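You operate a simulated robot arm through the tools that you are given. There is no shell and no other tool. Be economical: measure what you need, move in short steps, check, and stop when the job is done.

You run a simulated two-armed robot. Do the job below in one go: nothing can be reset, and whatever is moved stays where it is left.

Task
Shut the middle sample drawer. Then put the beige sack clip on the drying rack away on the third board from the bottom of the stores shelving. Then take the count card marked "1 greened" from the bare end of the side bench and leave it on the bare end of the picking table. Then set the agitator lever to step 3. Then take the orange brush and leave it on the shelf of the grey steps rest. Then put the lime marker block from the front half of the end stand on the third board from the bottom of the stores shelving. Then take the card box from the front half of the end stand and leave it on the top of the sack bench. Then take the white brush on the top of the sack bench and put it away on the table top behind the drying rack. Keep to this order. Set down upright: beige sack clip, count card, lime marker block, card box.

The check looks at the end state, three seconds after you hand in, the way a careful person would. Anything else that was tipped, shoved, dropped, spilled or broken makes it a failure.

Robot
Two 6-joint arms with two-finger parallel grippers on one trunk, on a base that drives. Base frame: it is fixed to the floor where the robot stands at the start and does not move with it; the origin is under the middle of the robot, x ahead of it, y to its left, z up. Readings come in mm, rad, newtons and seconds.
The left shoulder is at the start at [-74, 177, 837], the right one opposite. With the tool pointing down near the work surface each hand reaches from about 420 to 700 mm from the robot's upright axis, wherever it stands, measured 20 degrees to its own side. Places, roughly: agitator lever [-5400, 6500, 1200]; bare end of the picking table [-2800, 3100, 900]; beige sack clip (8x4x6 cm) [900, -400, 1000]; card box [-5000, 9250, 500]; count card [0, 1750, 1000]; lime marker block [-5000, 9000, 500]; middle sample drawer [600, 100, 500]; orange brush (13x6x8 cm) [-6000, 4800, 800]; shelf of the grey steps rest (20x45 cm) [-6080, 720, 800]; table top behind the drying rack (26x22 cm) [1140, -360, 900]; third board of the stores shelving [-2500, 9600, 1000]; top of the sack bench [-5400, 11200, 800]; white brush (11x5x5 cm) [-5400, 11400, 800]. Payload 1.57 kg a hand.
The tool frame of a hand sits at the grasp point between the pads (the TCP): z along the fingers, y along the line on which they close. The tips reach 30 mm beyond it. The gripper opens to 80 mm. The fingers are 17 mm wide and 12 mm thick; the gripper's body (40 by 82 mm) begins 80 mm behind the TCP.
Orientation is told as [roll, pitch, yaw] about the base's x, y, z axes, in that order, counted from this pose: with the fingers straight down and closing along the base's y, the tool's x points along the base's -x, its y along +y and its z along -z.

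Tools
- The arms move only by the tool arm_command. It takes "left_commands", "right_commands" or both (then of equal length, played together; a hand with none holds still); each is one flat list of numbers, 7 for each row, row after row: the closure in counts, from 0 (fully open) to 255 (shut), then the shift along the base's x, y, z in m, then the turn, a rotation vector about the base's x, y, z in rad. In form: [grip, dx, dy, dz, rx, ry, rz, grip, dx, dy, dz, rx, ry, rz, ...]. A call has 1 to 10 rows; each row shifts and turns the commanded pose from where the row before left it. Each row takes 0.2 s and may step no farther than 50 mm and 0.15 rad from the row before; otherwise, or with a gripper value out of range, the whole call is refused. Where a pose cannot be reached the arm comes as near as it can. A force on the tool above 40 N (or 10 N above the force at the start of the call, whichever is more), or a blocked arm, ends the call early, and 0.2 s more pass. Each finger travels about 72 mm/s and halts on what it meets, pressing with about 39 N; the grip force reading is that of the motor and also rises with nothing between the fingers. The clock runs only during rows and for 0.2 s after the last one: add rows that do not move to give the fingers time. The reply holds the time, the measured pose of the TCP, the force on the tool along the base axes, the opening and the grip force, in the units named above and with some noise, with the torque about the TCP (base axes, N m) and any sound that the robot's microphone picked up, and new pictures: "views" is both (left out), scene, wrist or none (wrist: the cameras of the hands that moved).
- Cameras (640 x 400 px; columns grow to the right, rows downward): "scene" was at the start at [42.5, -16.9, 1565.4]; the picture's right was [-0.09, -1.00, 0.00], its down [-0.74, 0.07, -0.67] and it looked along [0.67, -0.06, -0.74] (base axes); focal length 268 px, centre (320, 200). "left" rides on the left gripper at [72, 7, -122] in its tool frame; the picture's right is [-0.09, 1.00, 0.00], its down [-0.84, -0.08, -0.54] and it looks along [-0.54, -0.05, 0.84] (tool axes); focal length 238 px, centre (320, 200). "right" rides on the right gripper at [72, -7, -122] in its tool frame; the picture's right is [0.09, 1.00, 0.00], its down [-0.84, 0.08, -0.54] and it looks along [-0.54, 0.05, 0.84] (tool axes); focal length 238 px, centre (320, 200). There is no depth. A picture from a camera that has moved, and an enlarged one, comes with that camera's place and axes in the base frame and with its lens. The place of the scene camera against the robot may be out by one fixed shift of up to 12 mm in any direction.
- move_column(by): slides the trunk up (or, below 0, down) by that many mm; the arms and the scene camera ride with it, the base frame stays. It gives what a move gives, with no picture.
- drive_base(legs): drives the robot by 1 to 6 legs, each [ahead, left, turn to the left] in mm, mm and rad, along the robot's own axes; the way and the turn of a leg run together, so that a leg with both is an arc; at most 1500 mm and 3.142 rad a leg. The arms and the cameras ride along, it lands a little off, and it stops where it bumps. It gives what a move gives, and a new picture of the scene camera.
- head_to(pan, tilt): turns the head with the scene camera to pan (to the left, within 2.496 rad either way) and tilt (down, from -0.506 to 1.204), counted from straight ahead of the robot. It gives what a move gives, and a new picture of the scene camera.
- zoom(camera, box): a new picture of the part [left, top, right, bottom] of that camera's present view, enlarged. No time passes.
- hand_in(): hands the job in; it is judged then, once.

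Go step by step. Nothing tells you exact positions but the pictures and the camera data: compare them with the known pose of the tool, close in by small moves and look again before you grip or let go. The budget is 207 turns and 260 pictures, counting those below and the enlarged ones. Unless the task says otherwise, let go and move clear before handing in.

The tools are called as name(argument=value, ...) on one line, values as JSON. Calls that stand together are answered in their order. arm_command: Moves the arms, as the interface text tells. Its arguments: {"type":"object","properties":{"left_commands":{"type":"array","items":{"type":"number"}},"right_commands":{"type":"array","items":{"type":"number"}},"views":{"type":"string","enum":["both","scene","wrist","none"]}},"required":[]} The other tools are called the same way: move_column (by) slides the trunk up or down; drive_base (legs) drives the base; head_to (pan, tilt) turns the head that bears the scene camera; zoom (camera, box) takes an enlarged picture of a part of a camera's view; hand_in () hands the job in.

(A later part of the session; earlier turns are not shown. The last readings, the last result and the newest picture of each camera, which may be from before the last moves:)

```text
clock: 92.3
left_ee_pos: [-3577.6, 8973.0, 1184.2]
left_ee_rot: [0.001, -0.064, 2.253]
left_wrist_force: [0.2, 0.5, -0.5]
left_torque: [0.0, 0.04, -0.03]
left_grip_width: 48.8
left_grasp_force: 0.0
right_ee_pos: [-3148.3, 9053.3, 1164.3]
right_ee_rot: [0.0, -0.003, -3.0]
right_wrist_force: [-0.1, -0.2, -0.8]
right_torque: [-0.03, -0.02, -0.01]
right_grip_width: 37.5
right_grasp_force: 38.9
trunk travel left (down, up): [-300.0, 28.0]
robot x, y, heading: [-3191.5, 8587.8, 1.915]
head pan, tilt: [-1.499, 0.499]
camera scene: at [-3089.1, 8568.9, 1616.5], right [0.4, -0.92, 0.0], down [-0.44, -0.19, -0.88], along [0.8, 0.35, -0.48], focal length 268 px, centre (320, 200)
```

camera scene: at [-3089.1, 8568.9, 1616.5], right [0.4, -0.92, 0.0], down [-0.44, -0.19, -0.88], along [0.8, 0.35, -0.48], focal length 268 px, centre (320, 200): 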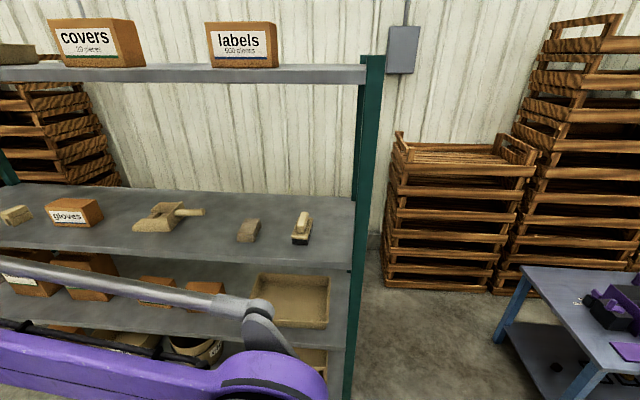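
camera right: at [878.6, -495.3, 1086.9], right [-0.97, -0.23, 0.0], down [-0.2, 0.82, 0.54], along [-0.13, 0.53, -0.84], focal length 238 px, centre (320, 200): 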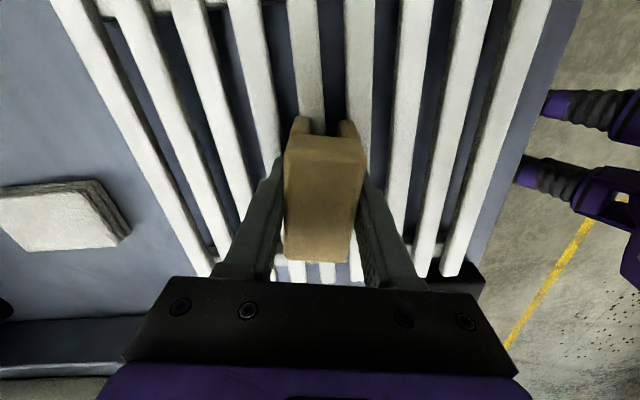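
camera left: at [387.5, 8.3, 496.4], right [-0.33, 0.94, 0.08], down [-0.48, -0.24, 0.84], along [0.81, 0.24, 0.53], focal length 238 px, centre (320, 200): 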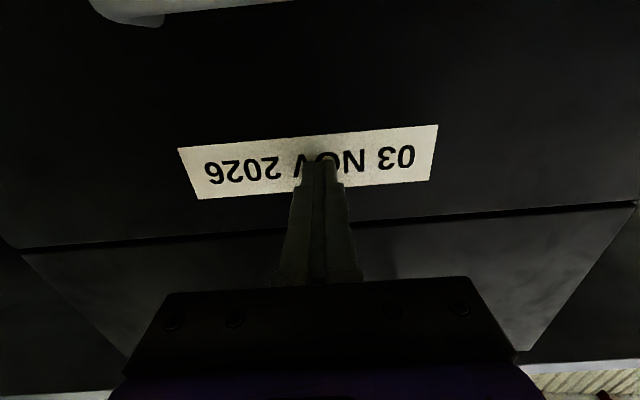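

Counting from below: bucket board, tray board, then the glove/scoop board (third), then the labels on top. A free spot lies between the scoop and the gloves box; I drive there and face the shelf.

drive_base(legs=[[1100, 0, 0], [0, 0, -1.573], [150, 0, 0]])

head_to(pan=-0.2, tilt=0.5)

```text
clock: 102.7
left_ee_pos: [-3026.9, 10051.5, 1184.0]
left_ee_rot: [0.002, -0.063, 0.68]
left_wrist_force: [0.4, -0.4, 0.8]
left_torque: [0.01, -0.01, -0.01]
left_grip_width: 48.4
left_grasp_force: 0.1
right_ee_pos: [-2947.4, 9623.5, 1166.4]
right_ee_rot: [0.0, 0.0, 1.709]
right_wrist_force: [-0.3, -0.2, -0.5]
right_torque: [-0.01, -0.03, -0.01]
right_grip_width: 37.2
right_grasp_force: 39.1
trunk travel left (down, up): [-300.0, 28.0]
robot x, y, heading: [-3417.9, 9663.1, 0.337]
head pan, tilt: [-1.499, 0.499]
camera scene: at [-3417.5, 9560.5, 1616.2], right [-0.92, -0.4, 0.0], down [-0.19, 0.44, -0.88], along [0.35, -0.8, -0.48], focal length 268 px, centre (320, 200)
```

scene: 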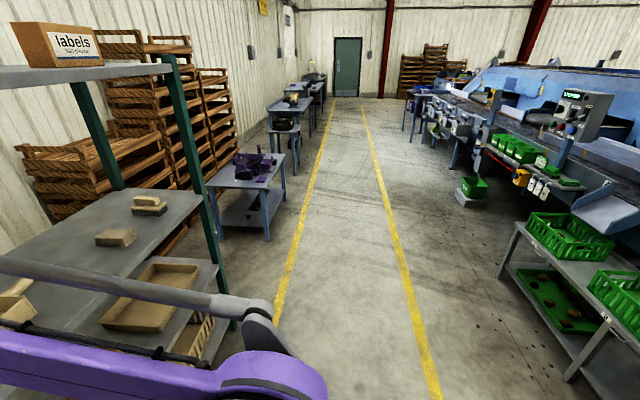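

```text
clock: 104.2
left_ee_pos: [-3025.6, 10052.1, 1184.8]
left_ee_rot: [0.001, -0.064, 0.678]
left_wrist_force: [-0.5, -0.1, -0.9]
left_torque: [0.01, 0.0, -0.03]
left_grip_width: 48.4
left_grasp_force: 0.0
right_ee_pos: [-2947.6, 9622.7, 1164.6]
right_ee_rot: [0.0, -0.001, 1.711]
right_wrist_force: [-0.2, -0.2, -0.1]
right_torque: [0.0, -0.01, 0.0]
right_grip_width: 37.5
right_grasp_force: 39.7
trunk travel left (down, up): [-300.0, 28.0]
robot x, y, heading: [-3420.2, 9665.1, 0.343]
head pan, tilt: [-0.201, 0.499]
camera scene: at [-3363.0, 9656.7, 1616.5], right [0.14, -0.99, 0.0], down [-0.47, -0.07, -0.88], along [0.87, 0.12, -0.48], focal length 268 px, centre (320, 200)
```

scene: 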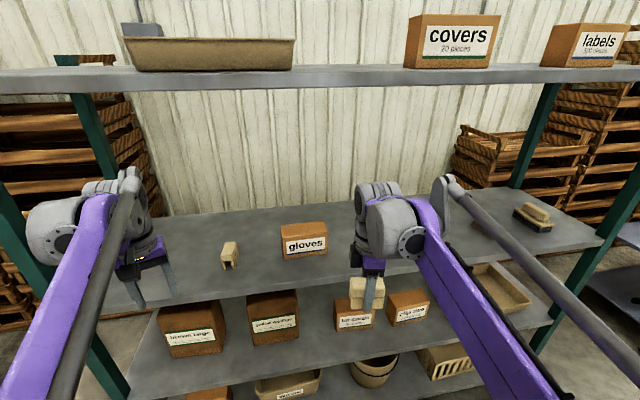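

I advance closer; the clip hand is aligned between the gloves box and the scoop.

drive_base(legs=[[170, 0, 0]])

zoom(camera="right", box=[0, 0, 640, 400])

```text
clock: 105.7
left_ee_pos: [-2868.3, 10108.3, 1183.8]
left_ee_rot: [0.001, -0.061, 0.678]
left_wrist_force: [-0.5, -0.1, 0.0]
left_torque: [0.0, 0.01, -0.04]
left_grip_width: 48.4
left_grasp_force: 0.1
right_ee_pos: [-2787.5, 9679.6, 1164.5]
right_ee_rot: [0.0, -0.002, 1.712]
right_wrist_force: [0.7, -0.6, -1.1]
right_torque: [-0.05, -0.03, -0.02]
right_grip_width: 37.3
right_grasp_force: 38.8
trunk travel left (down, up): [-300.0, 28.0]
robot x, y, heading: [-3260.8, 9725.2, 0.343]
head pan, tilt: [-0.201, 0.499]
camera scene: at [-3204.4, 9712.8, 1616.3], right [0.14, -0.99, 0.0], down [-0.47, -0.07, -0.88], along [0.87, 0.12, -0.48], focal length 268 px, centre (320, 200)
```

scene: 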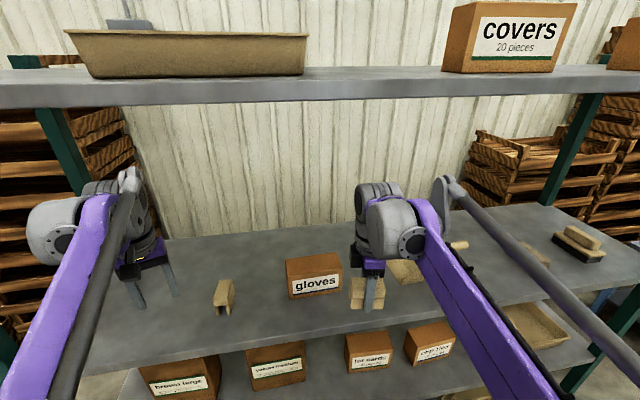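

```text
1.00 times, centred on (320, 200) of right (not enlarged: the box is as wide or as high as the picture)
camera zoom: at [-2771.7, 9609.6, 1287.7], right [-0.97, -0.23, 0.0], down [-0.19, 0.82, 0.54], along [-0.12, 0.53, -0.84], focal length 238 px, centre (320, 200)
```

zoom: 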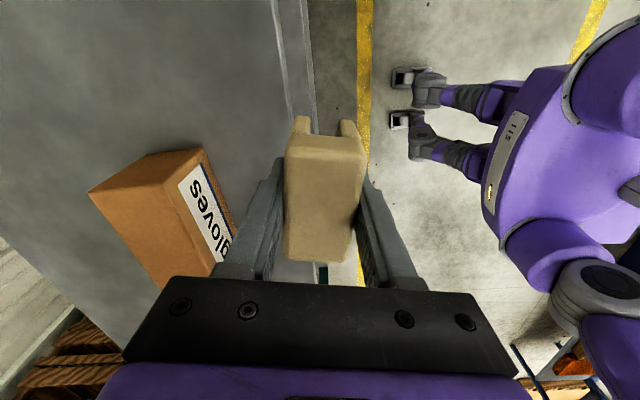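

The clip now hovers at the board's front edge. I move it in about 140 mm and lower to just above the board.

arm_command(right_commands=[200, 0.035, 0.0055, 0, 0, 0, 0, 200, 0.035, 0.0055, 0, 0, 0, 0, 200, 0.035, 0.0055, 0, 0, 0, 0, 200, 0.036, 0.0055, 0, 0, 0, 0, 200, 0, 0, -0.03, 0, 0, 0, 200, 0, 0, -0.03, 0, 0, 0, 200, 0, 0, -0.03, 0, 0, 0, 200, 0, 0, 0, 0, 0, 0], views="both")

zoom(camera="scene", box=[280, 180, 440, 280])

```text
clock: 107.5
left_ee_pos: [-2867.9, 10107.9, 1183.7]
left_ee_rot: [0.002, -0.064, 0.678]
left_wrist_force: [-0.2, 1.1, -0.6]
left_torque: [0.0, -0.02, 0.0]
left_grip_width: 48.5
left_grasp_force: 0.1
right_ee_pos: [-2647.4, 9700.2, 1074.5]
right_ee_rot: [-0.002, -0.002, 1.711]
right_wrist_force: [-0.5, -0.5, -0.6]
right_torque: [0.02, 0.02, 0.0]
right_grip_width: 37.4
right_grasp_force: 38.6
trunk travel left (down, up): [-300.0, 28.0]
robot x, y, heading: [-3254.3, 9722.7, 0.339]
head pan, tilt: [-0.201, 0.499]
camera scene: at [-3204.1, 9713.0, 1616.5], right [0.14, -0.99, 0.0], down [-0.47, -0.07, -0.88], along [0.87, 0.12, -0.48], focal length 268 px, centre (320, 200)
camera right: at [-2630.6, 9631.1, 1197.8], right [-0.97, -0.23, 0.0], down [-0.19, 0.82, 0.54], along [-0.12, 0.53, -0.84], focal length 238 px, centre (320, 200)
```

scene: 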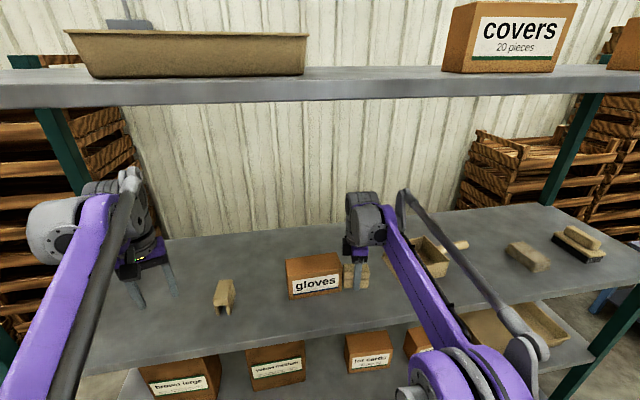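
right: 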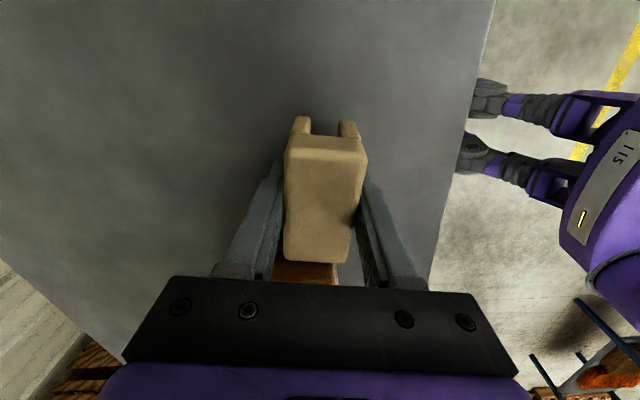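

```text
4.00 times, centred on (360, 230) of scene
camera zoom: at [-3204.1, 9713.0, 1616.5], right [0.14, -0.99, 0.0], down [-0.47, -0.07, -0.88], along [0.87, 0.12, -0.48], focal length 1073 px, centre (160, 80)
```

zoom: 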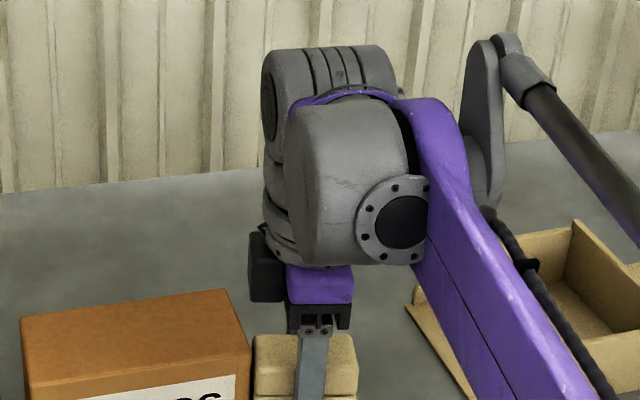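

The clip is close to the gloves box, so I shift it 25 mm outward and to the right, and then look again while lowering.

arm_command(right_commands=[200, -0.008, -0.0145, 0, 0, 0, 0, 200, -0.008, -0.0145, 0, 0, 0, 0, 200, 0, 0, -0.01, 0, 0, 0, 200, 0, 0, -0.01, 0, 0, 0, 200, 0, 0, -0.005, 0, 0, 0, 200, 0, 0, 0, 0, 0, 0], views="wrist")

zoom(camera="scene", box=[300, 220, 460, 320])

```text
clock: 108.9
left_ee_pos: [-2869.9, 10109.4, 1185.2]
left_ee_rot: [0.001, -0.064, 0.678]
left_wrist_force: [0.4, 0.2, -0.4]
left_torque: [0.02, 0.01, 0.03]
left_grip_width: 48.8
left_grasp_force: 0.0
right_ee_pos: [-2664.5, 9673.0, 1051.6]
right_ee_rot: [-0.004, 0.0, 1.709]
right_wrist_force: [10.0, -1.6, 35.1]
right_torque: [0.02, -0.1, 0.03]
right_grip_width: 37.9
right_grasp_force: 38.5
trunk travel left (down, up): [-300.0, 28.0]
robot x, y, heading: [-3257.1, 9721.5, 0.341]
head pan, tilt: [-0.201, 0.499]
camera right: at [-2647.4, 9602.3, 1175.1], right [-0.97, -0.23, 0.0], down [-0.19, 0.82, 0.54], along [-0.12, 0.53, -0.84], focal length 238 px, centre (320, 200)
```

right: 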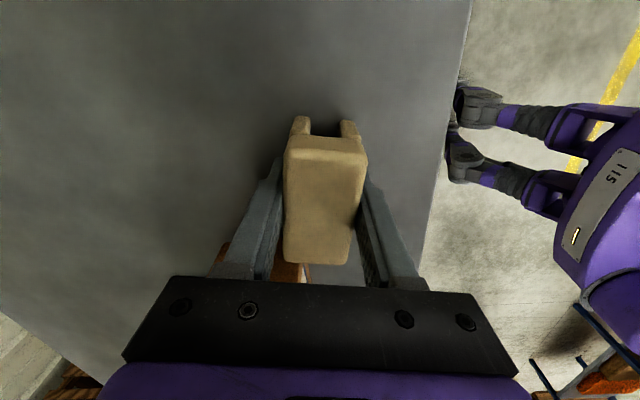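

```text
4.00 times, centred on (380, 270) of scene
camera zoom: at [-3205.6, 9713.1, 1616.9], right [0.14, -0.99, 0.0], down [-0.47, -0.07, -0.88], along [0.87, 0.12, -0.48], focal length 1073 px, centre (80, -80)
```

zoom: 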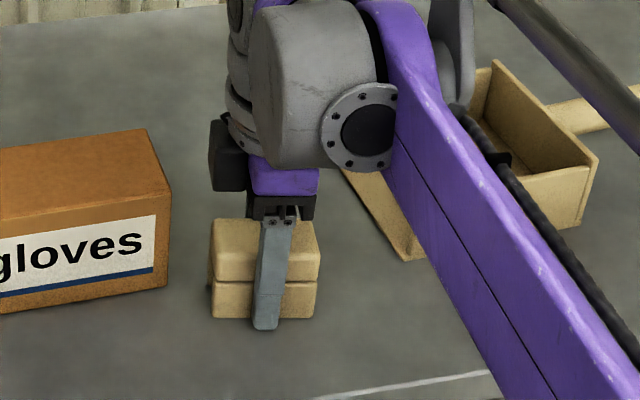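

The clip rests on the board, clear of its neighbours. I let go and rise.

arm_command(right_commands=[200, 0, 0, 0.002, 0, 0, 0, 0, 0, 0, 0, 0, 0, 0, 0, 0, 0, 0, 0, 0, 0, 0, 0, 0, 0, 0, 0, 0, 0, 0, 0, 0, 0, 0, 0, 0, 0, 0, 0.03, 0, 0, 0, 0, 0, 0, 0.04, 0, 0, 0, 0, 0, 0, 0.04, 0, 0, 0], views="wrist")

```text
clock: 110.7
left_ee_pos: [-2867.6, 10107.6, 1184.2]
left_ee_rot: [0.002, -0.063, 0.678]
left_wrist_force: [0.3, -0.5, -0.4]
left_torque: [0.01, 0.01, 0.04]
left_grip_width: 48.8
left_grasp_force: 0.0
right_ee_pos: [-2663.3, 9673.9, 1161.7]
right_ee_rot: [-0.002, -0.002, 1.711]
right_wrist_force: [0.6, 0.6, -0.4]
right_torque: [0.01, -0.03, 0.01]
right_grip_width: 80.1
right_grasp_force: 0.1
trunk travel left (down, up): [-300.0, 28.0]
robot x, y, heading: [-3262.8, 9723.0, 0.34]
head pan, tilt: [-0.201, 0.499]
camera right: at [-2646.3, 9603.0, 1284.3], right [-0.97, -0.23, 0.0], down [-0.19, 0.82, 0.54], along [-0.12, 0.53, -0.84], focal length 238 px, centre (320, 200)
```

right: 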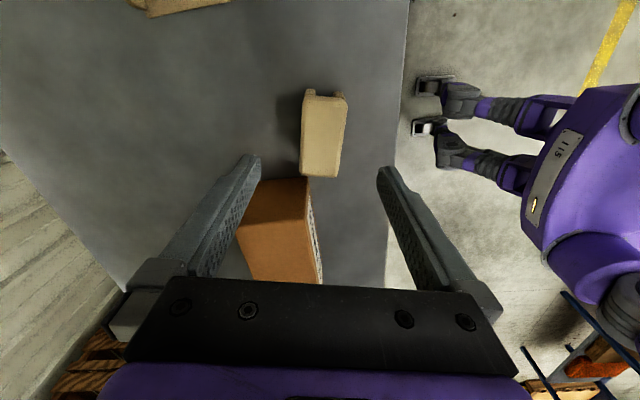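

The clip stands upright on the third board. I retract, back out, and drive back up the aisle to the side bench with the count cards.

arm_command(right_commands=[0, -0.04, -0.014, 0.02, 0, 0, 0, 0, -0.04, -0.014, 0, 0, 0, 0, 0, -0.04, -0.014, 0, 0, 0, 0, 0, -0.04, -0.014, 0, 0, 0, 0, 0, -0.04, -0.014, 0, 0, 0, 0, 0, -0.03, -0.01, 0, 0, 0, 0], views="none")

head_to(pan=0.0, tilt=0.3)

drive_base(legs=[[-380, 0, 0], [0, 0, -1.571], [1500, 0, 0], [1500, 0, 0], [1400, 0, 0]])

```text
clock: 112.1
left_ee_pos: [-2868.8, 10109.1, 1185.3]
left_ee_rot: [0.0, -0.065, 0.678]
left_wrist_force: [0.4, -0.1, 0.5]
left_torque: [-0.01, -0.03, -0.01]
left_grip_width: 48.5
left_grasp_force: 0.0
right_ee_pos: [-2895.5, 9592.4, 1180.8]
right_ee_rot: [-0.003, -0.002, 1.711]
right_wrist_force: [0.4, 0.3, -0.9]
right_torque: [-0.02, -0.03, 0.03]
right_grip_width: 79.7
right_grasp_force: 0.0
trunk travel left (down, up): [-300.0, 28.0]
robot x, y, heading: [-3260.5, 9723.2, 0.341]
head pan, tilt: [-0.201, 0.499]
```

```text
clock: 112.8
left_ee_pos: [-2868.2, 10108.3, 1184.1]
left_ee_rot: [0.002, -0.062, 0.678]
left_wrist_force: [0.4, -0.5, 0.3]
left_torque: [0.01, -0.03, 0.02]
left_grip_width: 48.7
left_grasp_force: 0.0
right_ee_pos: [-2893.2, 9593.4, 1181.2]
right_ee_rot: [0.0, -0.002, 1.711]
right_wrist_force: [-0.1, 0.0, 0.0]
right_torque: [0.0, 0.02, 0.02]
right_grip_width: 80.2
right_grasp_force: 0.1
trunk travel left (down, up): [-300.0, 28.0]
robot x, y, heading: [-3263.4, 9723.0, 0.341]
head pan, tilt: [0.0, 0.3]
camera scene: at [-3205.7, 9731.5, 1634.8], right [0.33, -0.94, 0.0], down [-0.28, -0.1, -0.96], along [0.9, 0.32, -0.3], focal length 268 px, centre (320, 200)
```

scene: 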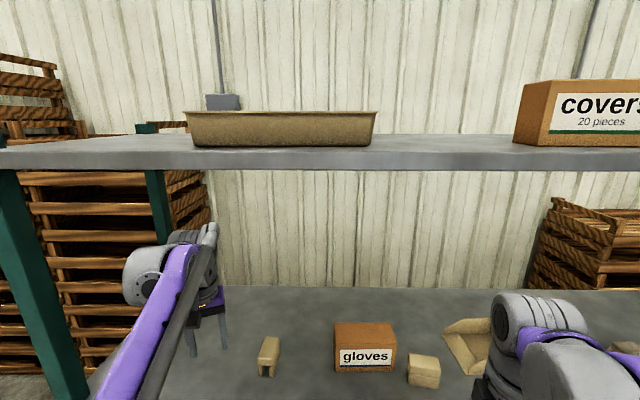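

```text
clock: 139.6
left_ee_pos: [-1790.9, 5065.2, 1185.6]
left_ee_rot: [0.001, -0.062, -0.892]
left_wrist_force: [-0.1, 0.0, 0.9]
left_torque: [0.0, 0.0, -0.01]
left_grip_width: 48.5
left_grasp_force: 0.0
right_ee_pos: [-2306.6, 5089.9, 1181.5]
right_ee_rot: [-0.001, -0.002, 0.139]
right_wrist_force: [0.1, 0.7, 0.5]
right_torque: [0.01, -0.02, -0.01]
right_grip_width: 79.9
right_grasp_force: 0.1
trunk travel left (down, up): [-300.0, 28.0]
robot x, y, heading: [-2177.9, 5454.8, -1.231]
head pan, tilt: [0.0, 0.3]
camera scene: at [-2153.4, 5398.5, 1634.8], right [-0.94, -0.33, 0.0], down [-0.1, 0.28, -0.96], along [0.32, -0.9, -0.3], focal length 268 px, centre (320, 200)
```

scene: 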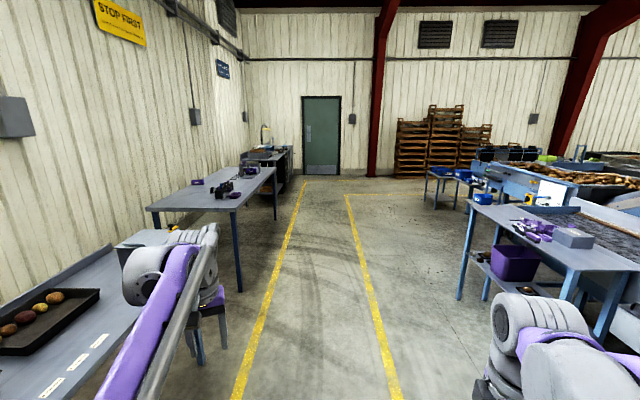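

Aisle is clear. I go on to the far end of the side bench and turn to face it.

drive_base(legs=[[1350, 0, 0], [1350, 0, 0], [1300, 0, 0], [0, 0, 1.571]])

head_to(pan=-0.3, tilt=0.6)

```text
clock: 162.6
left_ee_pos: [-500.2, 2054.3, 1183.7]
left_ee_rot: [0.001, -0.062, 0.658]
left_wrist_force: [-0.6, -0.1, 0.6]
left_torque: [0.02, 0.05, 0.0]
left_grip_width: 48.7
left_grasp_force: 0.1
right_ee_pos: [-535.4, 1540.5, 1180.1]
right_ee_rot: [0.0, -0.003, 1.689]
right_wrist_force: [-0.2, -0.1, -0.3]
right_torque: [-0.01, 0.0, 0.01]
right_grip_width: 79.7
right_grasp_force: 0.1
trunk travel left (down, up): [-300.0, 28.0]
robot x, y, heading: [-899.6, 1682.7, 0.316]
head pan, tilt: [0.0, 0.3]
camera scene: at [-846.2, 1685.9, 1634.9], right [0.31, -0.95, 0.0], down [-0.28, -0.09, -0.96], along [0.91, 0.3, -0.3], focal length 268 px, centre (320, 200)
```

scene: 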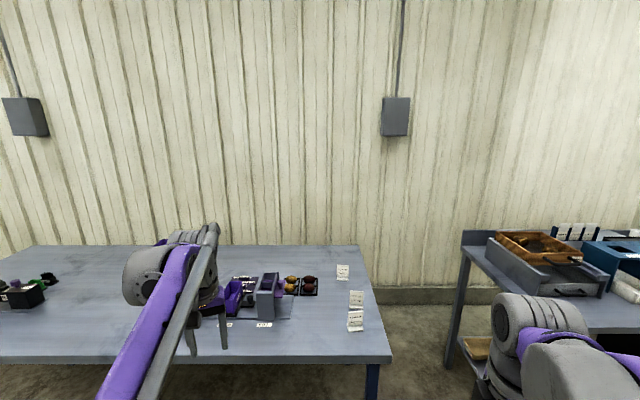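

```text
clock: 163.4
left_ee_pos: [-499.9, 2055.9, 1184.4]
left_ee_rot: [0.001, -0.063, 0.658]
left_wrist_force: [-0.4, 0.2, -0.1]
left_torque: [-0.02, 0.01, -0.04]
left_grip_width: 48.5
left_grasp_force: 0.0
right_ee_pos: [-537.9, 1540.9, 1181.9]
right_ee_rot: [0.0, -0.002, 1.689]
right_wrist_force: [-1.0, 0.5, 0.0]
right_torque: [0.01, -0.02, -0.01]
right_grip_width: 79.8
right_grasp_force: 0.1
trunk travel left (down, up): [-300.0, 28.0]
robot x, y, heading: [-901.4, 1675.7, 0.317]
head pan, tilt: [-0.3, 0.6]
camera scene: at [-846.5, 1658.3, 1607.5], right [0.02, -1.0, 0.0], down [-0.56, -0.01, -0.83], along [0.83, 0.02, -0.56], focal length 268 px, centre (320, 200)
```

scene: 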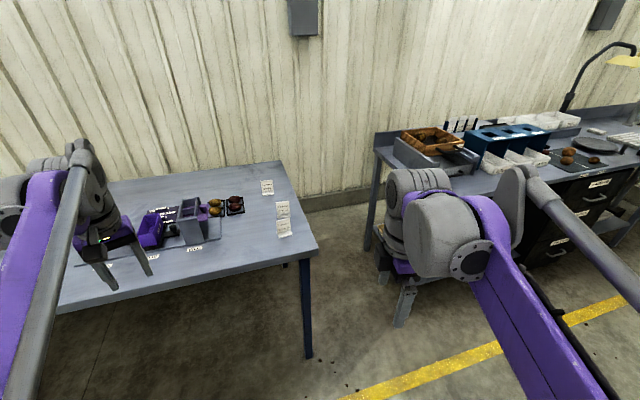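

Three white cards stand near the right end of the side bench. I read them.

zoom(camera="scene", box=[232, 165, 328, 245])

```text
5.00 times, centred on (280, 205) of scene
camera zoom: at [-846.5, 1658.3, 1607.5], right [0.02, -1.0, 0.0], down [-0.56, -0.01, -0.83], along [0.83, 0.02, -0.56], focal length 1341 px, centre (520, 175)
```

zoom: 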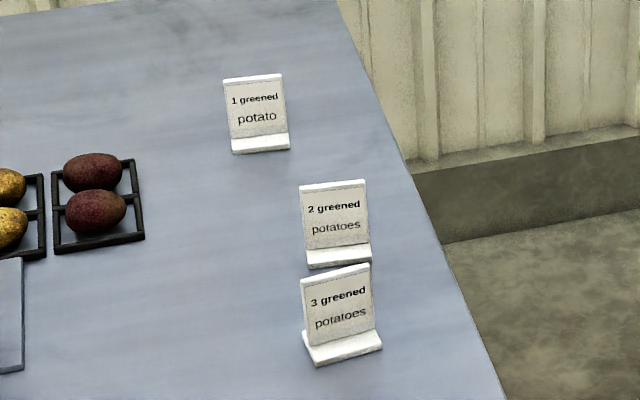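

The "1 greened" card is the one farthest back. I shift the trunk down 200 mm to get a second viewpoint for its distance.

move_column(by=-200)

zoom(camera="scene", box=[192, 115, 352, 215])

```text
clock: 165.5
left_ee_pos: [-499.1, 2056.7, 984.5]
left_ee_rot: [0.002, -0.065, 0.658]
left_wrist_force: [-1.4, -0.3, 0.6]
left_torque: [0.01, -0.01, -0.01]
left_grip_width: 48.6
left_grasp_force: 0.0
right_ee_pos: [-537.6, 1540.8, 981.8]
right_ee_rot: [0.0, -0.004, 1.69]
right_wrist_force: [-0.8, 0.1, -0.7]
right_torque: [0.01, 0.0, -0.01]
right_grip_width: 80.1
right_grasp_force: 0.2
trunk travel left (down, up): [-100.0, 228.0]
robot x, y, heading: [-898.4, 1679.9, 0.317]
head pan, tilt: [-0.3, 0.6]
```

```text
4.00 times, centred on (272, 165) of scene
camera zoom: at [-825.2, 1665.3, 1401.3], right [0.02, -1.0, 0.0], down [-0.56, -0.01, -0.83], along [0.82, 0.01, -0.56], focal length 1073 px, centre (512, 340)
```

zoom: 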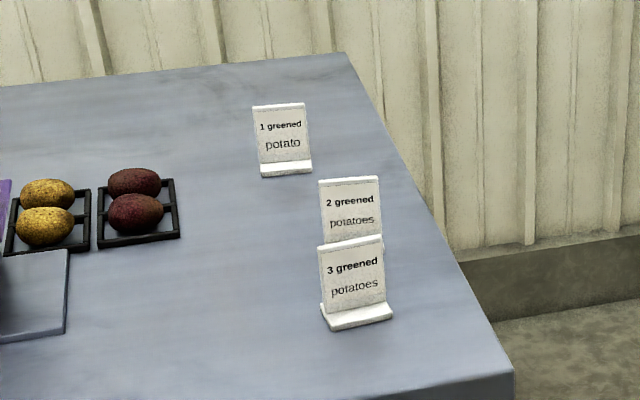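

The card is near [251, 1931, 885 at its foot], about 440 mm in from the bench front. I look down at my own base to judge how close I can stand.

head_to(pan=0.0, tilt=1.2)

```text
clock: 166.5
left_ee_pos: [-500.4, 2055.8, 985.1]
left_ee_rot: [0.001, -0.062, 0.66]
left_wrist_force: [-0.2, -0.1, -0.8]
left_torque: [-0.02, 0.02, 0.01]
left_grip_width: 49.0
left_grasp_force: 0.0
right_ee_pos: [-537.4, 1541.7, 981.5]
right_ee_rot: [-0.001, -0.001, 1.687]
right_wrist_force: [0.0, -0.1, -0.5]
right_torque: [0.01, -0.02, 0.04]
right_grip_width: 80.0
right_grasp_force: 0.2
trunk travel left (down, up): [-100.0, 228.0]
robot x, y, heading: [-896.3, 1675.0, 0.318]
head pan, tilt: [0.0, 1.201]
camera scene: at [-860.4, 1681.2, 1356.6], right [0.31, -0.95, 0.0], down [-0.89, -0.29, -0.36], along [0.34, 0.11, -0.93], focal length 268 px, centre (320, 200)
```

scene: 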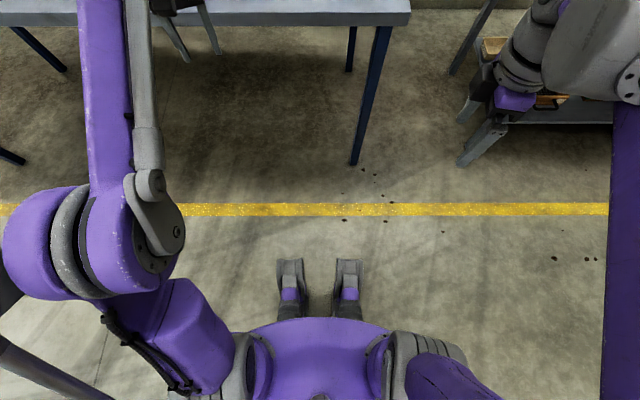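

My base reaches only about 230 mm ahead of my axis, so I can stand in front of the gap beside the bench end. I raise the trunk and drive there, facing the card diagonally.

move_column(by=220)

drive_base(legs=[[0, -534, 0], [620, 0, 0], [0, 0, 1.0]])

head_to(pan=-0.25, tilt=0.8)

```text
clock: 168.9
left_ee_pos: [-501.7, 2054.9, 1203.7]
left_ee_rot: [0.001, -0.063, 0.658]
left_wrist_force: [-0.5, 0.5, -0.2]
left_torque: [0.0, 0.02, 0.02]
left_grip_width: 48.7
left_grasp_force: 0.0
right_ee_pos: [-537.3, 1540.6, 1202.1]
right_ee_rot: [0.0, -0.003, 1.69]
right_wrist_force: [0.5, 1.0, -0.2]
right_torque: [-0.04, -0.02, 0.01]
right_grip_width: 80.3
right_grasp_force: 0.1
trunk travel left (down, up): [-320.0, 8.0]
robot x, y, heading: [-899.0, 1681.2, 0.314]
head pan, tilt: [0.0, 1.201]
```

```text
clock: 179.6
left_ee_pos: [-241.8, 1907.6, 1203.8]
left_ee_rot: [0.002, -0.062, 1.651]
left_wrist_force: [1.2, -0.2, -0.7]
left_torque: [-0.02, 0.0, 0.0]
left_grip_width: 48.6
left_grasp_force: 0.2
right_ee_pos: [169.0, 1595.4, 1199.9]
right_ee_rot: [0.0, -0.002, 2.682]
right_wrist_force: [0.9, 0.5, -0.7]
right_torque: [0.02, 0.02, 0.0]
right_grip_width: 80.2
right_grasp_force: 0.1
trunk travel left (down, up): [-320.0, 8.0]
robot x, y, heading: [-146.4, 1369.9, 1.31]
head pan, tilt: [0.0, 1.201]
camera scene: at [-136.9, 1370.3, 1583.4], right [0.97, -0.26, 0.0], down [-0.24, -0.9, -0.36], along [0.09, 0.35, -0.93], focal length 268 px, centre (320, 200)
```

scene: 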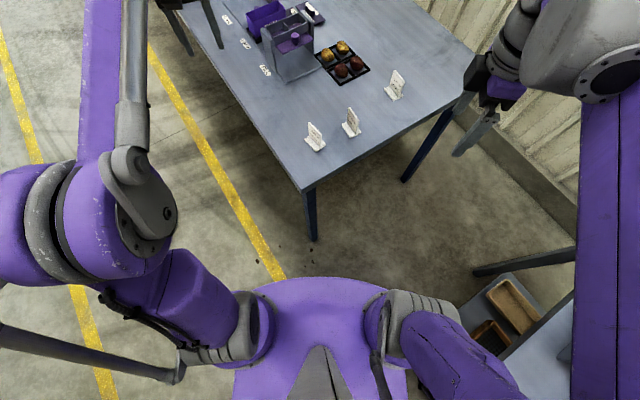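

```text
clock: 180.5
left_ee_pos: [-242.6, 1908.5, 1205.8]
left_ee_rot: [0.001, -0.062, 1.652]
left_wrist_force: [0.5, 0.4, 0.1]
left_torque: [0.01, 0.02, -0.03]
left_grip_width: 48.6
left_grasp_force: 0.0
right_ee_pos: [169.0, 1594.9, 1201.5]
right_ee_rot: [-0.001, -0.002, 2.682]
right_wrist_force: [0.3, 0.2, 0.4]
right_torque: [-0.02, -0.01, 0.0]
right_grip_width: 80.0
right_grasp_force: 0.0
trunk travel left (down, up): [-320.0, 8.0]
robot x, y, heading: [-147.5, 1368.2, 1.312]
head pan, tilt: [-0.25, 0.799]
camera scene: at [-111.9, 1386.7, 1611.1], right [0.87, -0.49, 0.0], down [-0.35, -0.63, -0.7], along [0.34, 0.61, -0.72], focal length 268 px, centre (320, 200)
```

scene: 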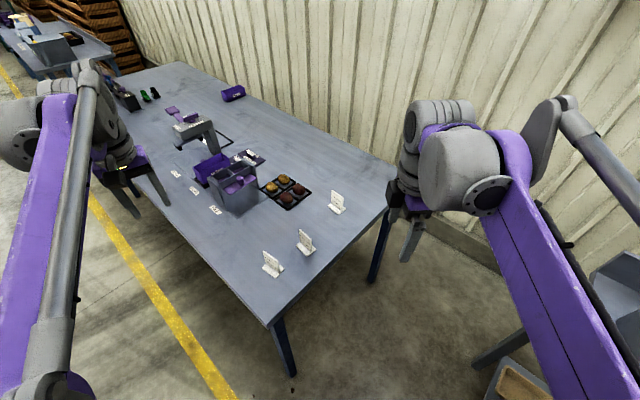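

The card is at about [255, 1928]. I zoom in for its exact form and turn.

zoom(camera="scene", box=[297, 175, 377, 225])

```text
8.00 times, centred on (337, 200) of scene
camera zoom: at [-111.9, 1386.7, 1611.1], right [0.87, -0.49, 0.0], down [-0.35, -0.63, -0.7], along [0.34, 0.61, -0.72], focal length 2146 px, centre (184, 200)
```

zoom: 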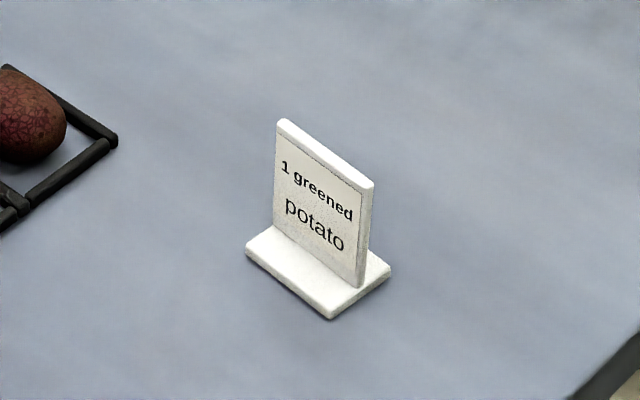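

The card is an inverted T, panel normal along about (0.97, 0.23), centre near [262, 1932]. I bring the right hand above it turned to close across the panel.

arm_command(right_commands=[60, 0.0103, 0.0374, -0.015, 0, 0, -0.098, 60, 0.0103, 0.0374, -0.015, 0, 0, -0.098, 60, 0.0103, 0.0374, -0.015, 0, 0, -0.098, 60, 0.0103, 0.0374, -0.015, 0, 0, -0.098, 60, 0.0103, 0.0374, -0.015, 0, 0, -0.098, 60, 0.0103, 0.0374, -0.015, 0, 0, -0.098, 60, 0.0103, 0.0374, -0.015, 0, 0, -0.098, 60, 0.0103, 0.0374, -0.015, 0, 0, -0.098, 60, 0.0103, 0.0374, -0.015, 0, 0, -0.098, 60, 0, 0, 0, 0, 0, 0], views="wrist")

zoom(camera="right", box=[240, 60, 400, 160])

```text
clock: 182.7
left_ee_pos: [-241.8, 1906.1, 1204.5]
left_ee_rot: [0.001, -0.065, 1.651]
left_wrist_force: [0.4, -0.8, 0.5]
left_torque: [0.01, -0.01, 0.01]
left_grip_width: 48.6
left_grasp_force: 0.0
right_ee_pos: [261.9, 1930.2, 1065.8]
right_ee_rot: [-0.001, -0.002, 1.8]
right_wrist_force: [0.6, 0.3, 0.0]
right_torque: [0.02, 0.0, 0.03]
right_grip_width: 61.1
right_grasp_force: 0.1
trunk travel left (down, up): [-320.0, 8.0]
robot x, y, heading: [-146.5, 1368.9, 1.306]
head pan, tilt: [-0.25, 0.799]
camera right: at [284.6, 1862.8, 1189.8], right [-0.95, -0.31, 0.0], down [-0.26, 0.8, 0.54], along [-0.17, 0.52, -0.84], focal length 238 px, centre (320, 200)
```

right: 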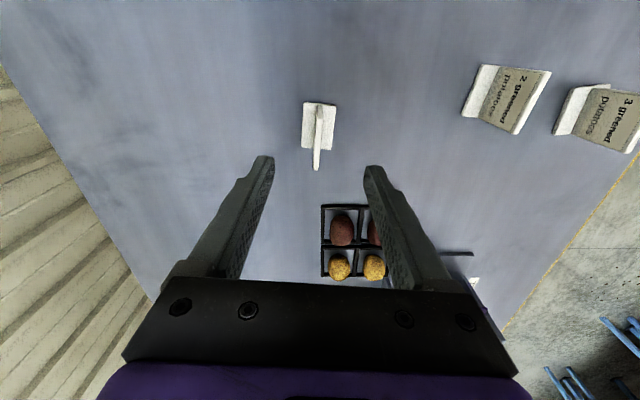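

```text
4.00 times, centred on (320, 110) of right
camera zoom: at [284.6, 1862.8, 1189.8], right [-0.95, -0.31, 0.0], down [-0.26, 0.8, 0.54], along [-0.17, 0.52, -0.84], focal length 953 px, centre (320, 560)
```

zoom: 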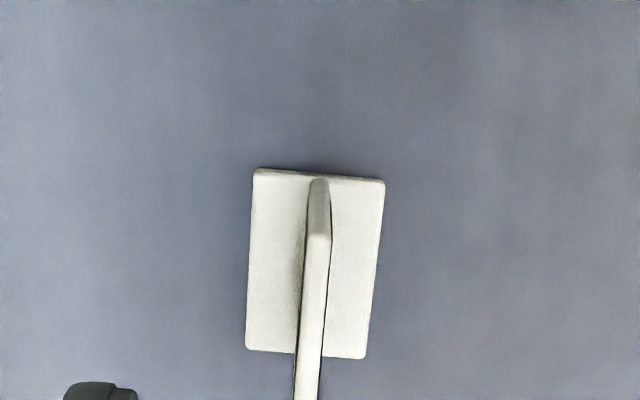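

Card centre is [261, 1943]. I lower so the fingers straddle the panel above the foot, and look.

arm_command(right_commands=[60, 0, 0.013, -0.02, 0, 0, 0, 60, 0, 0, -0.03, 0, 0, 0, 60, 0, 0, -0.03, 0, 0, 0, 60, 0, 0, -0.025, 0, 0, 0, 60, 0, 0, -0.012, 0, 0, 0, 60, 0, 0, 0, 0, 0, 0], views="wrist")

zoom(camera="scene", box=[280, 150, 408, 230])

```text
clock: 184.1
left_ee_pos: [-242.1, 1908.5, 1203.7]
left_ee_rot: [0.001, -0.062, 1.65]
left_wrist_force: [0.1, -0.1, -0.1]
left_torque: [0.01, 0.02, 0.01]
left_grip_width: 48.8
left_grasp_force: 0.2
right_ee_pos: [261.4, 1945.3, 949.7]
right_ee_rot: [0.0, -0.002, 1.799]
right_wrist_force: [0.4, -0.1, 1.1]
right_torque: [-0.01, -0.02, -0.01]
right_grip_width: 61.0
right_grasp_force: 0.1
trunk travel left (down, up): [-320.0, 8.0]
robot x, y, heading: [-146.8, 1366.5, 1.309]
head pan, tilt: [-0.25, 0.799]
camera right: at [284.5, 1876.8, 1072.2], right [-0.95, -0.32, 0.0], down [-0.27, 0.8, 0.54], along [-0.17, 0.52, -0.84], focal length 238 px, centre (320, 200)
```

right: 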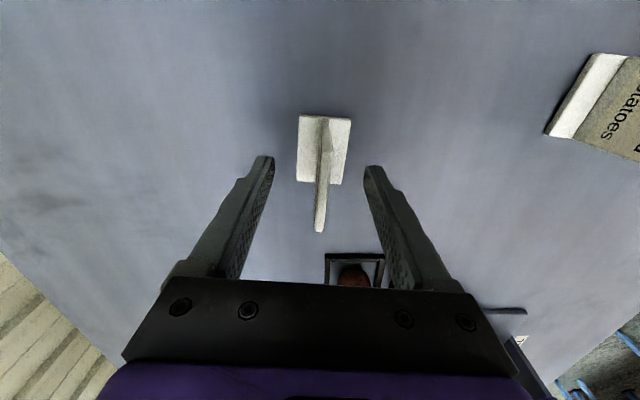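

```text
5.00 times, centred on (344, 190) of scene
camera zoom: at [-111.9, 1386.7, 1611.2], right [0.87, -0.49, 0.0], down [-0.35, -0.63, -0.7], along [0.34, 0.61, -0.72], focal length 1341 px, centre (200, 250)
```

zoom: 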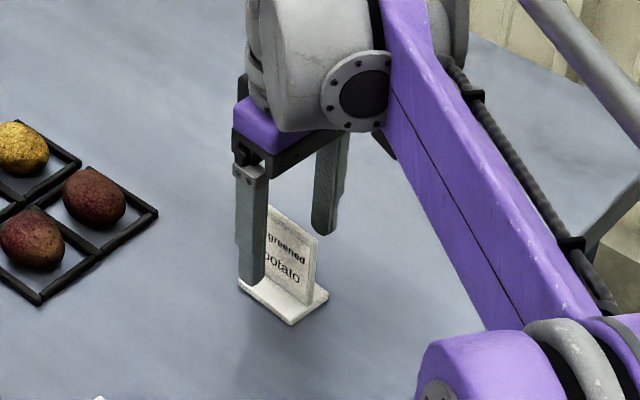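

The fingers straddle the panel well. I lower 8 mm and close.

arm_command(right_commands=[60, 0, -0.001, -0.008, 0, 0, 0, 60, 0, 0, 0, 0, 0, 0, 255, 0, 0, 0, 0, 0, 0, 255, 0, 0, 0, 0, 0, 0, 255, 0, 0, 0, 0, 0, 0, 255, 0, 0, 0, 0, 0, 0], views="wrist")

```text
clock: 185.5
left_ee_pos: [-241.7, 1908.1, 1205.5]
left_ee_rot: [0.002, -0.062, 1.652]
left_wrist_force: [0.7, -0.1, -0.5]
left_torque: [-0.01, 0.02, 0.0]
left_grip_width: 48.5
left_grasp_force: 0.1
right_ee_pos: [261.6, 1943.6, 942.0]
right_ee_rot: [-0.001, -0.001, 1.8]
right_wrist_force: [-0.3, 0.6, -0.2]
right_torque: [0.02, 0.01, 0.02]
right_grip_width: 5.6
right_grasp_force: 25.0
trunk travel left (down, up): [-320.0, 8.0]
robot x, y, heading: [-145.7, 1364.1, 1.31]
head pan, tilt: [-0.25, 0.799]
camera right: at [284.8, 1875.8, 1064.3], right [-0.95, -0.32, 0.0], down [-0.27, 0.8, 0.54], along [-0.17, 0.52, -0.84], focal length 238 px, centre (320, 200)
```

right: 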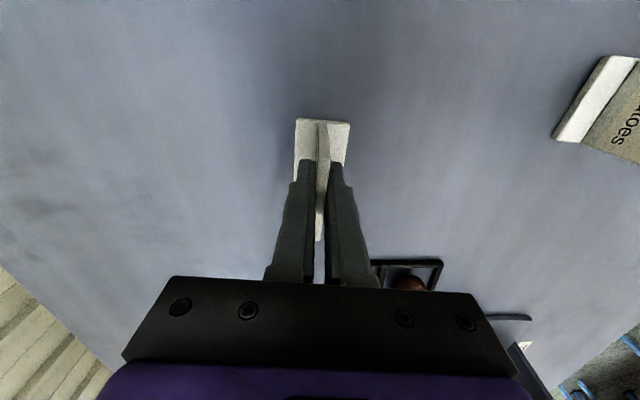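

Card is gripped (5.6 mm panel). I lift it, draw it in, and back out into the aisle toward the picking table.

arm_command(right_commands=[255, 0, 0, 0.02, 0, 0, 0, 255, 0, 0, 0.04, 0, 0, 0, 255, 0, 0, 0.05, 0, 0, 0, 255, 0, 0, 0.05, 0, 0, 0, 255, 0, 0, 0.05, 0, 0, 0, 255, -0.012, -0.045, 0, 0, 0, 0, 255, -0.012, -0.045, 0, 0, 0, 0, 255, -0.012, -0.045, 0, 0, 0, 0, 255, -0.012, -0.045, 0, 0, 0, 0, 255, -0.011, -0.042, 0, 0, 0, 0], views="wrist")

drive_base(legs=[[-339, 495, 0], [0, 0, 0.6], [1000, 0, 0]])

head_to(pan=0.75, tilt=0.35)

```text
clock: 187.7
left_ee_pos: [-242.0, 1906.6, 1204.6]
left_ee_rot: [0.001, -0.065, 1.651]
left_wrist_force: [-0.1, 0.6, 0.1]
left_torque: [0.02, -0.03, -0.02]
left_grip_width: 48.9
left_grasp_force: 0.0
right_ee_pos: [196.1, 1701.8, 1139.7]
right_ee_rot: [0.0, -0.002, 1.798]
right_wrist_force: [0.4, -0.7, -0.2]
right_torque: [0.0, -0.04, -0.01]
right_grip_width: 5.2
right_grasp_force: 25.2
right hand out of reach, approached as far as the arm can: row 5
trunk travel left (down, up): [-320.0, 8.0]
robot x, y, heading: [-146.3, 1369.8, 1.312]
head pan, tilt: [-0.25, 0.799]
camera right: at [218.4, 1633.2, 1262.4], right [-0.95, -0.32, 0.0], down [-0.27, 0.8, 0.54], along [-0.17, 0.52, -0.84], focal length 238 px, centre (320, 200)
```

right: 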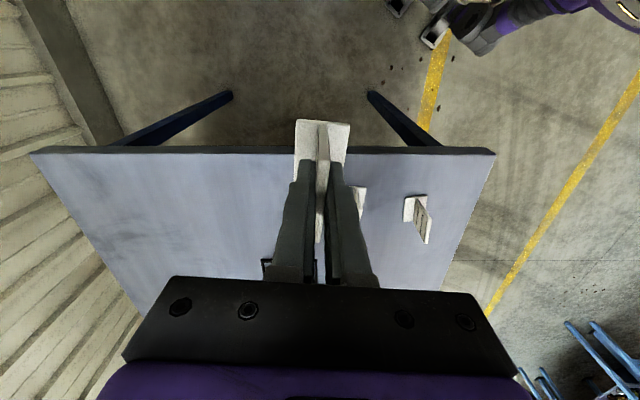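

```text
clock: 199.0
left_ee_pos: [-1433.7, 2491.4, 1205.4]
left_ee_rot: [0.003, -0.063, 2.253]
left_wrist_force: [0.4, -0.7, -0.5]
left_torque: [0.04, -0.02, -0.04]
left_grip_width: 48.9
left_grasp_force: 0.0
right_ee_pos: [-956.7, 2570.4, 1139.2]
right_ee_rot: [0.0, -0.002, 2.404]
right_wrist_force: [-0.3, 0.4, -0.1]
right_torque: [-0.01, 0.0, 0.02]
right_grip_width: 5.2
right_grasp_force: 25.4
trunk travel left (down, up): [-320.0, 8.0]
robot x, y, heading: [-1046.1, 2102.9, 1.916]
head pan, tilt: [-0.25, 0.799]
camera scene: at [-1035.4, 2131.3, 1611.1], right [1.0, 0.09, 0.0], down [0.07, -0.71, -0.7], along [-0.06, 0.69, -0.72], focal length 268 px, centre (320, 200)
```

scene: 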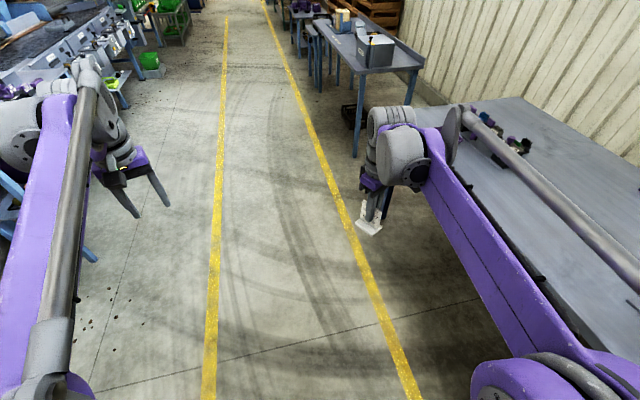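

```text
clock: 200.3
left_ee_pos: [-1433.3, 2491.9, 1204.7]
left_ee_rot: [0.002, -0.064, 2.251]
left_wrist_force: [0.1, -0.4, -0.4]
left_torque: [0.01, 0.02, 0.0]
left_grip_width: 48.6
left_grasp_force: 0.1
right_ee_pos: [-957.8, 2571.5, 1139.3]
right_ee_rot: [0.0, -0.003, 2.403]
right_wrist_force: [-0.6, -0.2, -0.5]
right_torque: [-0.01, -0.01, 0.03]
right_grip_width: 5.4
right_grasp_force: 25.6
trunk travel left (down, up): [-320.0, 8.0]
robot x, y, heading: [-1050.0, 2102.2, 1.907]
head pan, tilt: [0.75, 0.351]
camera scene: at [-1110.7, 2094.1, 1650.8], right [0.46, 0.89, 0.0], down [0.31, -0.16, -0.94], along [-0.83, 0.43, -0.34], focal length 268 px, centre (320, 200)
```

scene: 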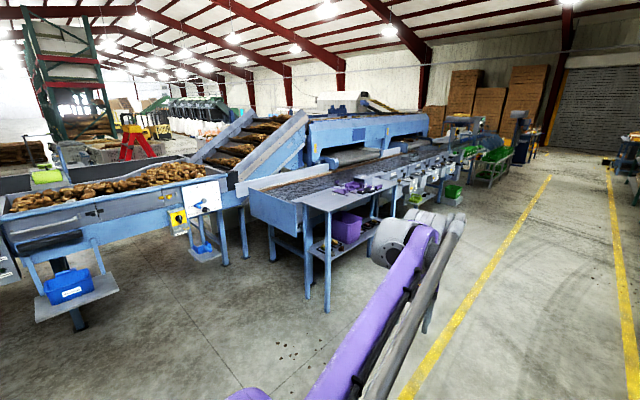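

The picking table stands at the conveyor's near end, left of the aisle. I zoom in to see which part is bare.

zoom(camera="scene", box=[280, 150, 440, 250])

```text
4.00 times, centred on (360, 200) of scene
camera zoom: at [-1110.7, 2094.1, 1650.8], right [0.46, 0.89, 0.0], down [0.31, -0.16, -0.94], along [-0.83, 0.43, -0.34], focal length 1073 px, centre (160, 200)
```

zoom: 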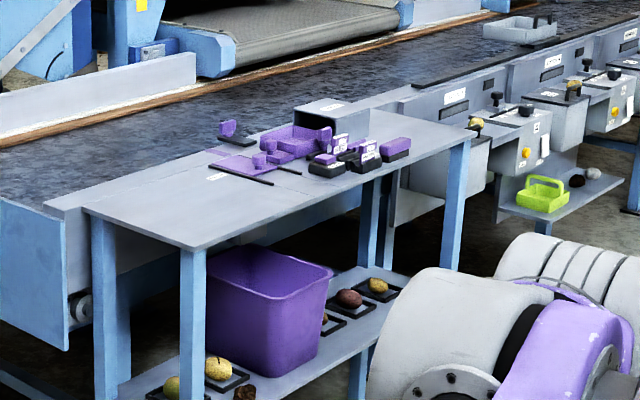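

The near end of the picking table is bare; its centre is about [-2850, 3100, 900]. I drive there and face it.

drive_base(legs=[[1340, 0, 0], [0, 0, 1.577], [650, 0, 0]])

head_to(pan=-0.3, tilt=0.7)

```text
clock: 214.0
left_ee_pos: [-2498.2, 2761.6, 1204.2]
left_ee_rot: [0.003, -0.062, -2.454]
left_wrist_force: [0.3, 0.9, 0.7]
left_torque: [0.01, 0.03, 0.0]
left_grip_width: 48.6
left_grasp_force: 0.2
right_ee_pos: [-2579.1, 3238.0, 1139.0]
right_ee_rot: [0.002, -0.002, -2.307]
right_wrist_force: [0.1, 0.6, -0.6]
right_torque: [0.02, 0.01, -0.01]
right_grip_width: 5.3
right_grasp_force: 25.4
trunk travel left (down, up): [-320.0, 8.0]
robot x, y, heading: [-2104.1, 3150.5, -2.796]
head pan, tilt: [0.75, 0.351]
camera scene: at [-2104.6, 3071.2, 1650.7], right [-0.89, 0.46, 0.0], down [0.16, 0.31, -0.94], along [-0.43, -0.84, -0.34], focal length 268 px, centre (320, 200)
```

scene: 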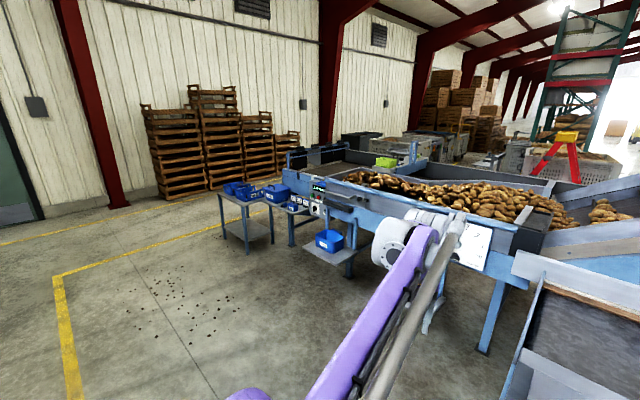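

```text
clock: 215.3
left_ee_pos: [-2497.8, 2761.8, 1204.4]
left_ee_rot: [0.003, -0.063, -2.456]
left_wrist_force: [-0.3, -0.2, 0.6]
left_torque: [0.01, -0.01, -0.01]
left_grip_width: 48.5
left_grasp_force: 0.0
right_ee_pos: [-2578.1, 3237.3, 1138.6]
right_ee_rot: [0.0, -0.001, -2.307]
right_wrist_force: [0.3, -0.5, -0.4]
right_torque: [0.0, -0.02, 0.02]
right_grip_width: 5.2
right_grasp_force: 25.6
trunk travel left (down, up): [-320.0, 8.0]
robot x, y, heading: [-2108.5, 3149.7, -2.794]
head pan, tilt: [-0.3, 0.7]
camera scene: at [-2147.3, 3150.0, 1619.4], right [-0.05, 1.0, 0.0], down [0.64, 0.03, -0.77], along [-0.76, -0.04, -0.64], focal length 268 px, centre (320, 200)
```

scene: 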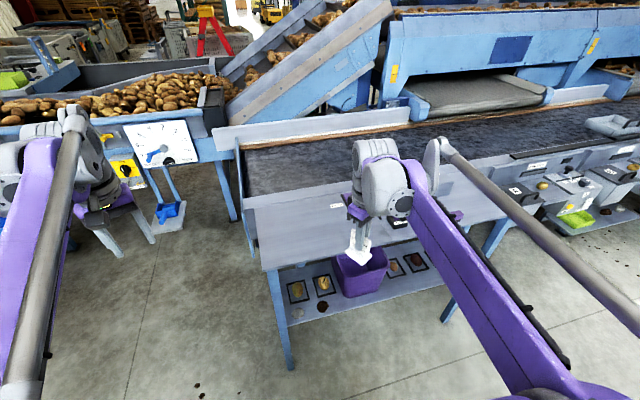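

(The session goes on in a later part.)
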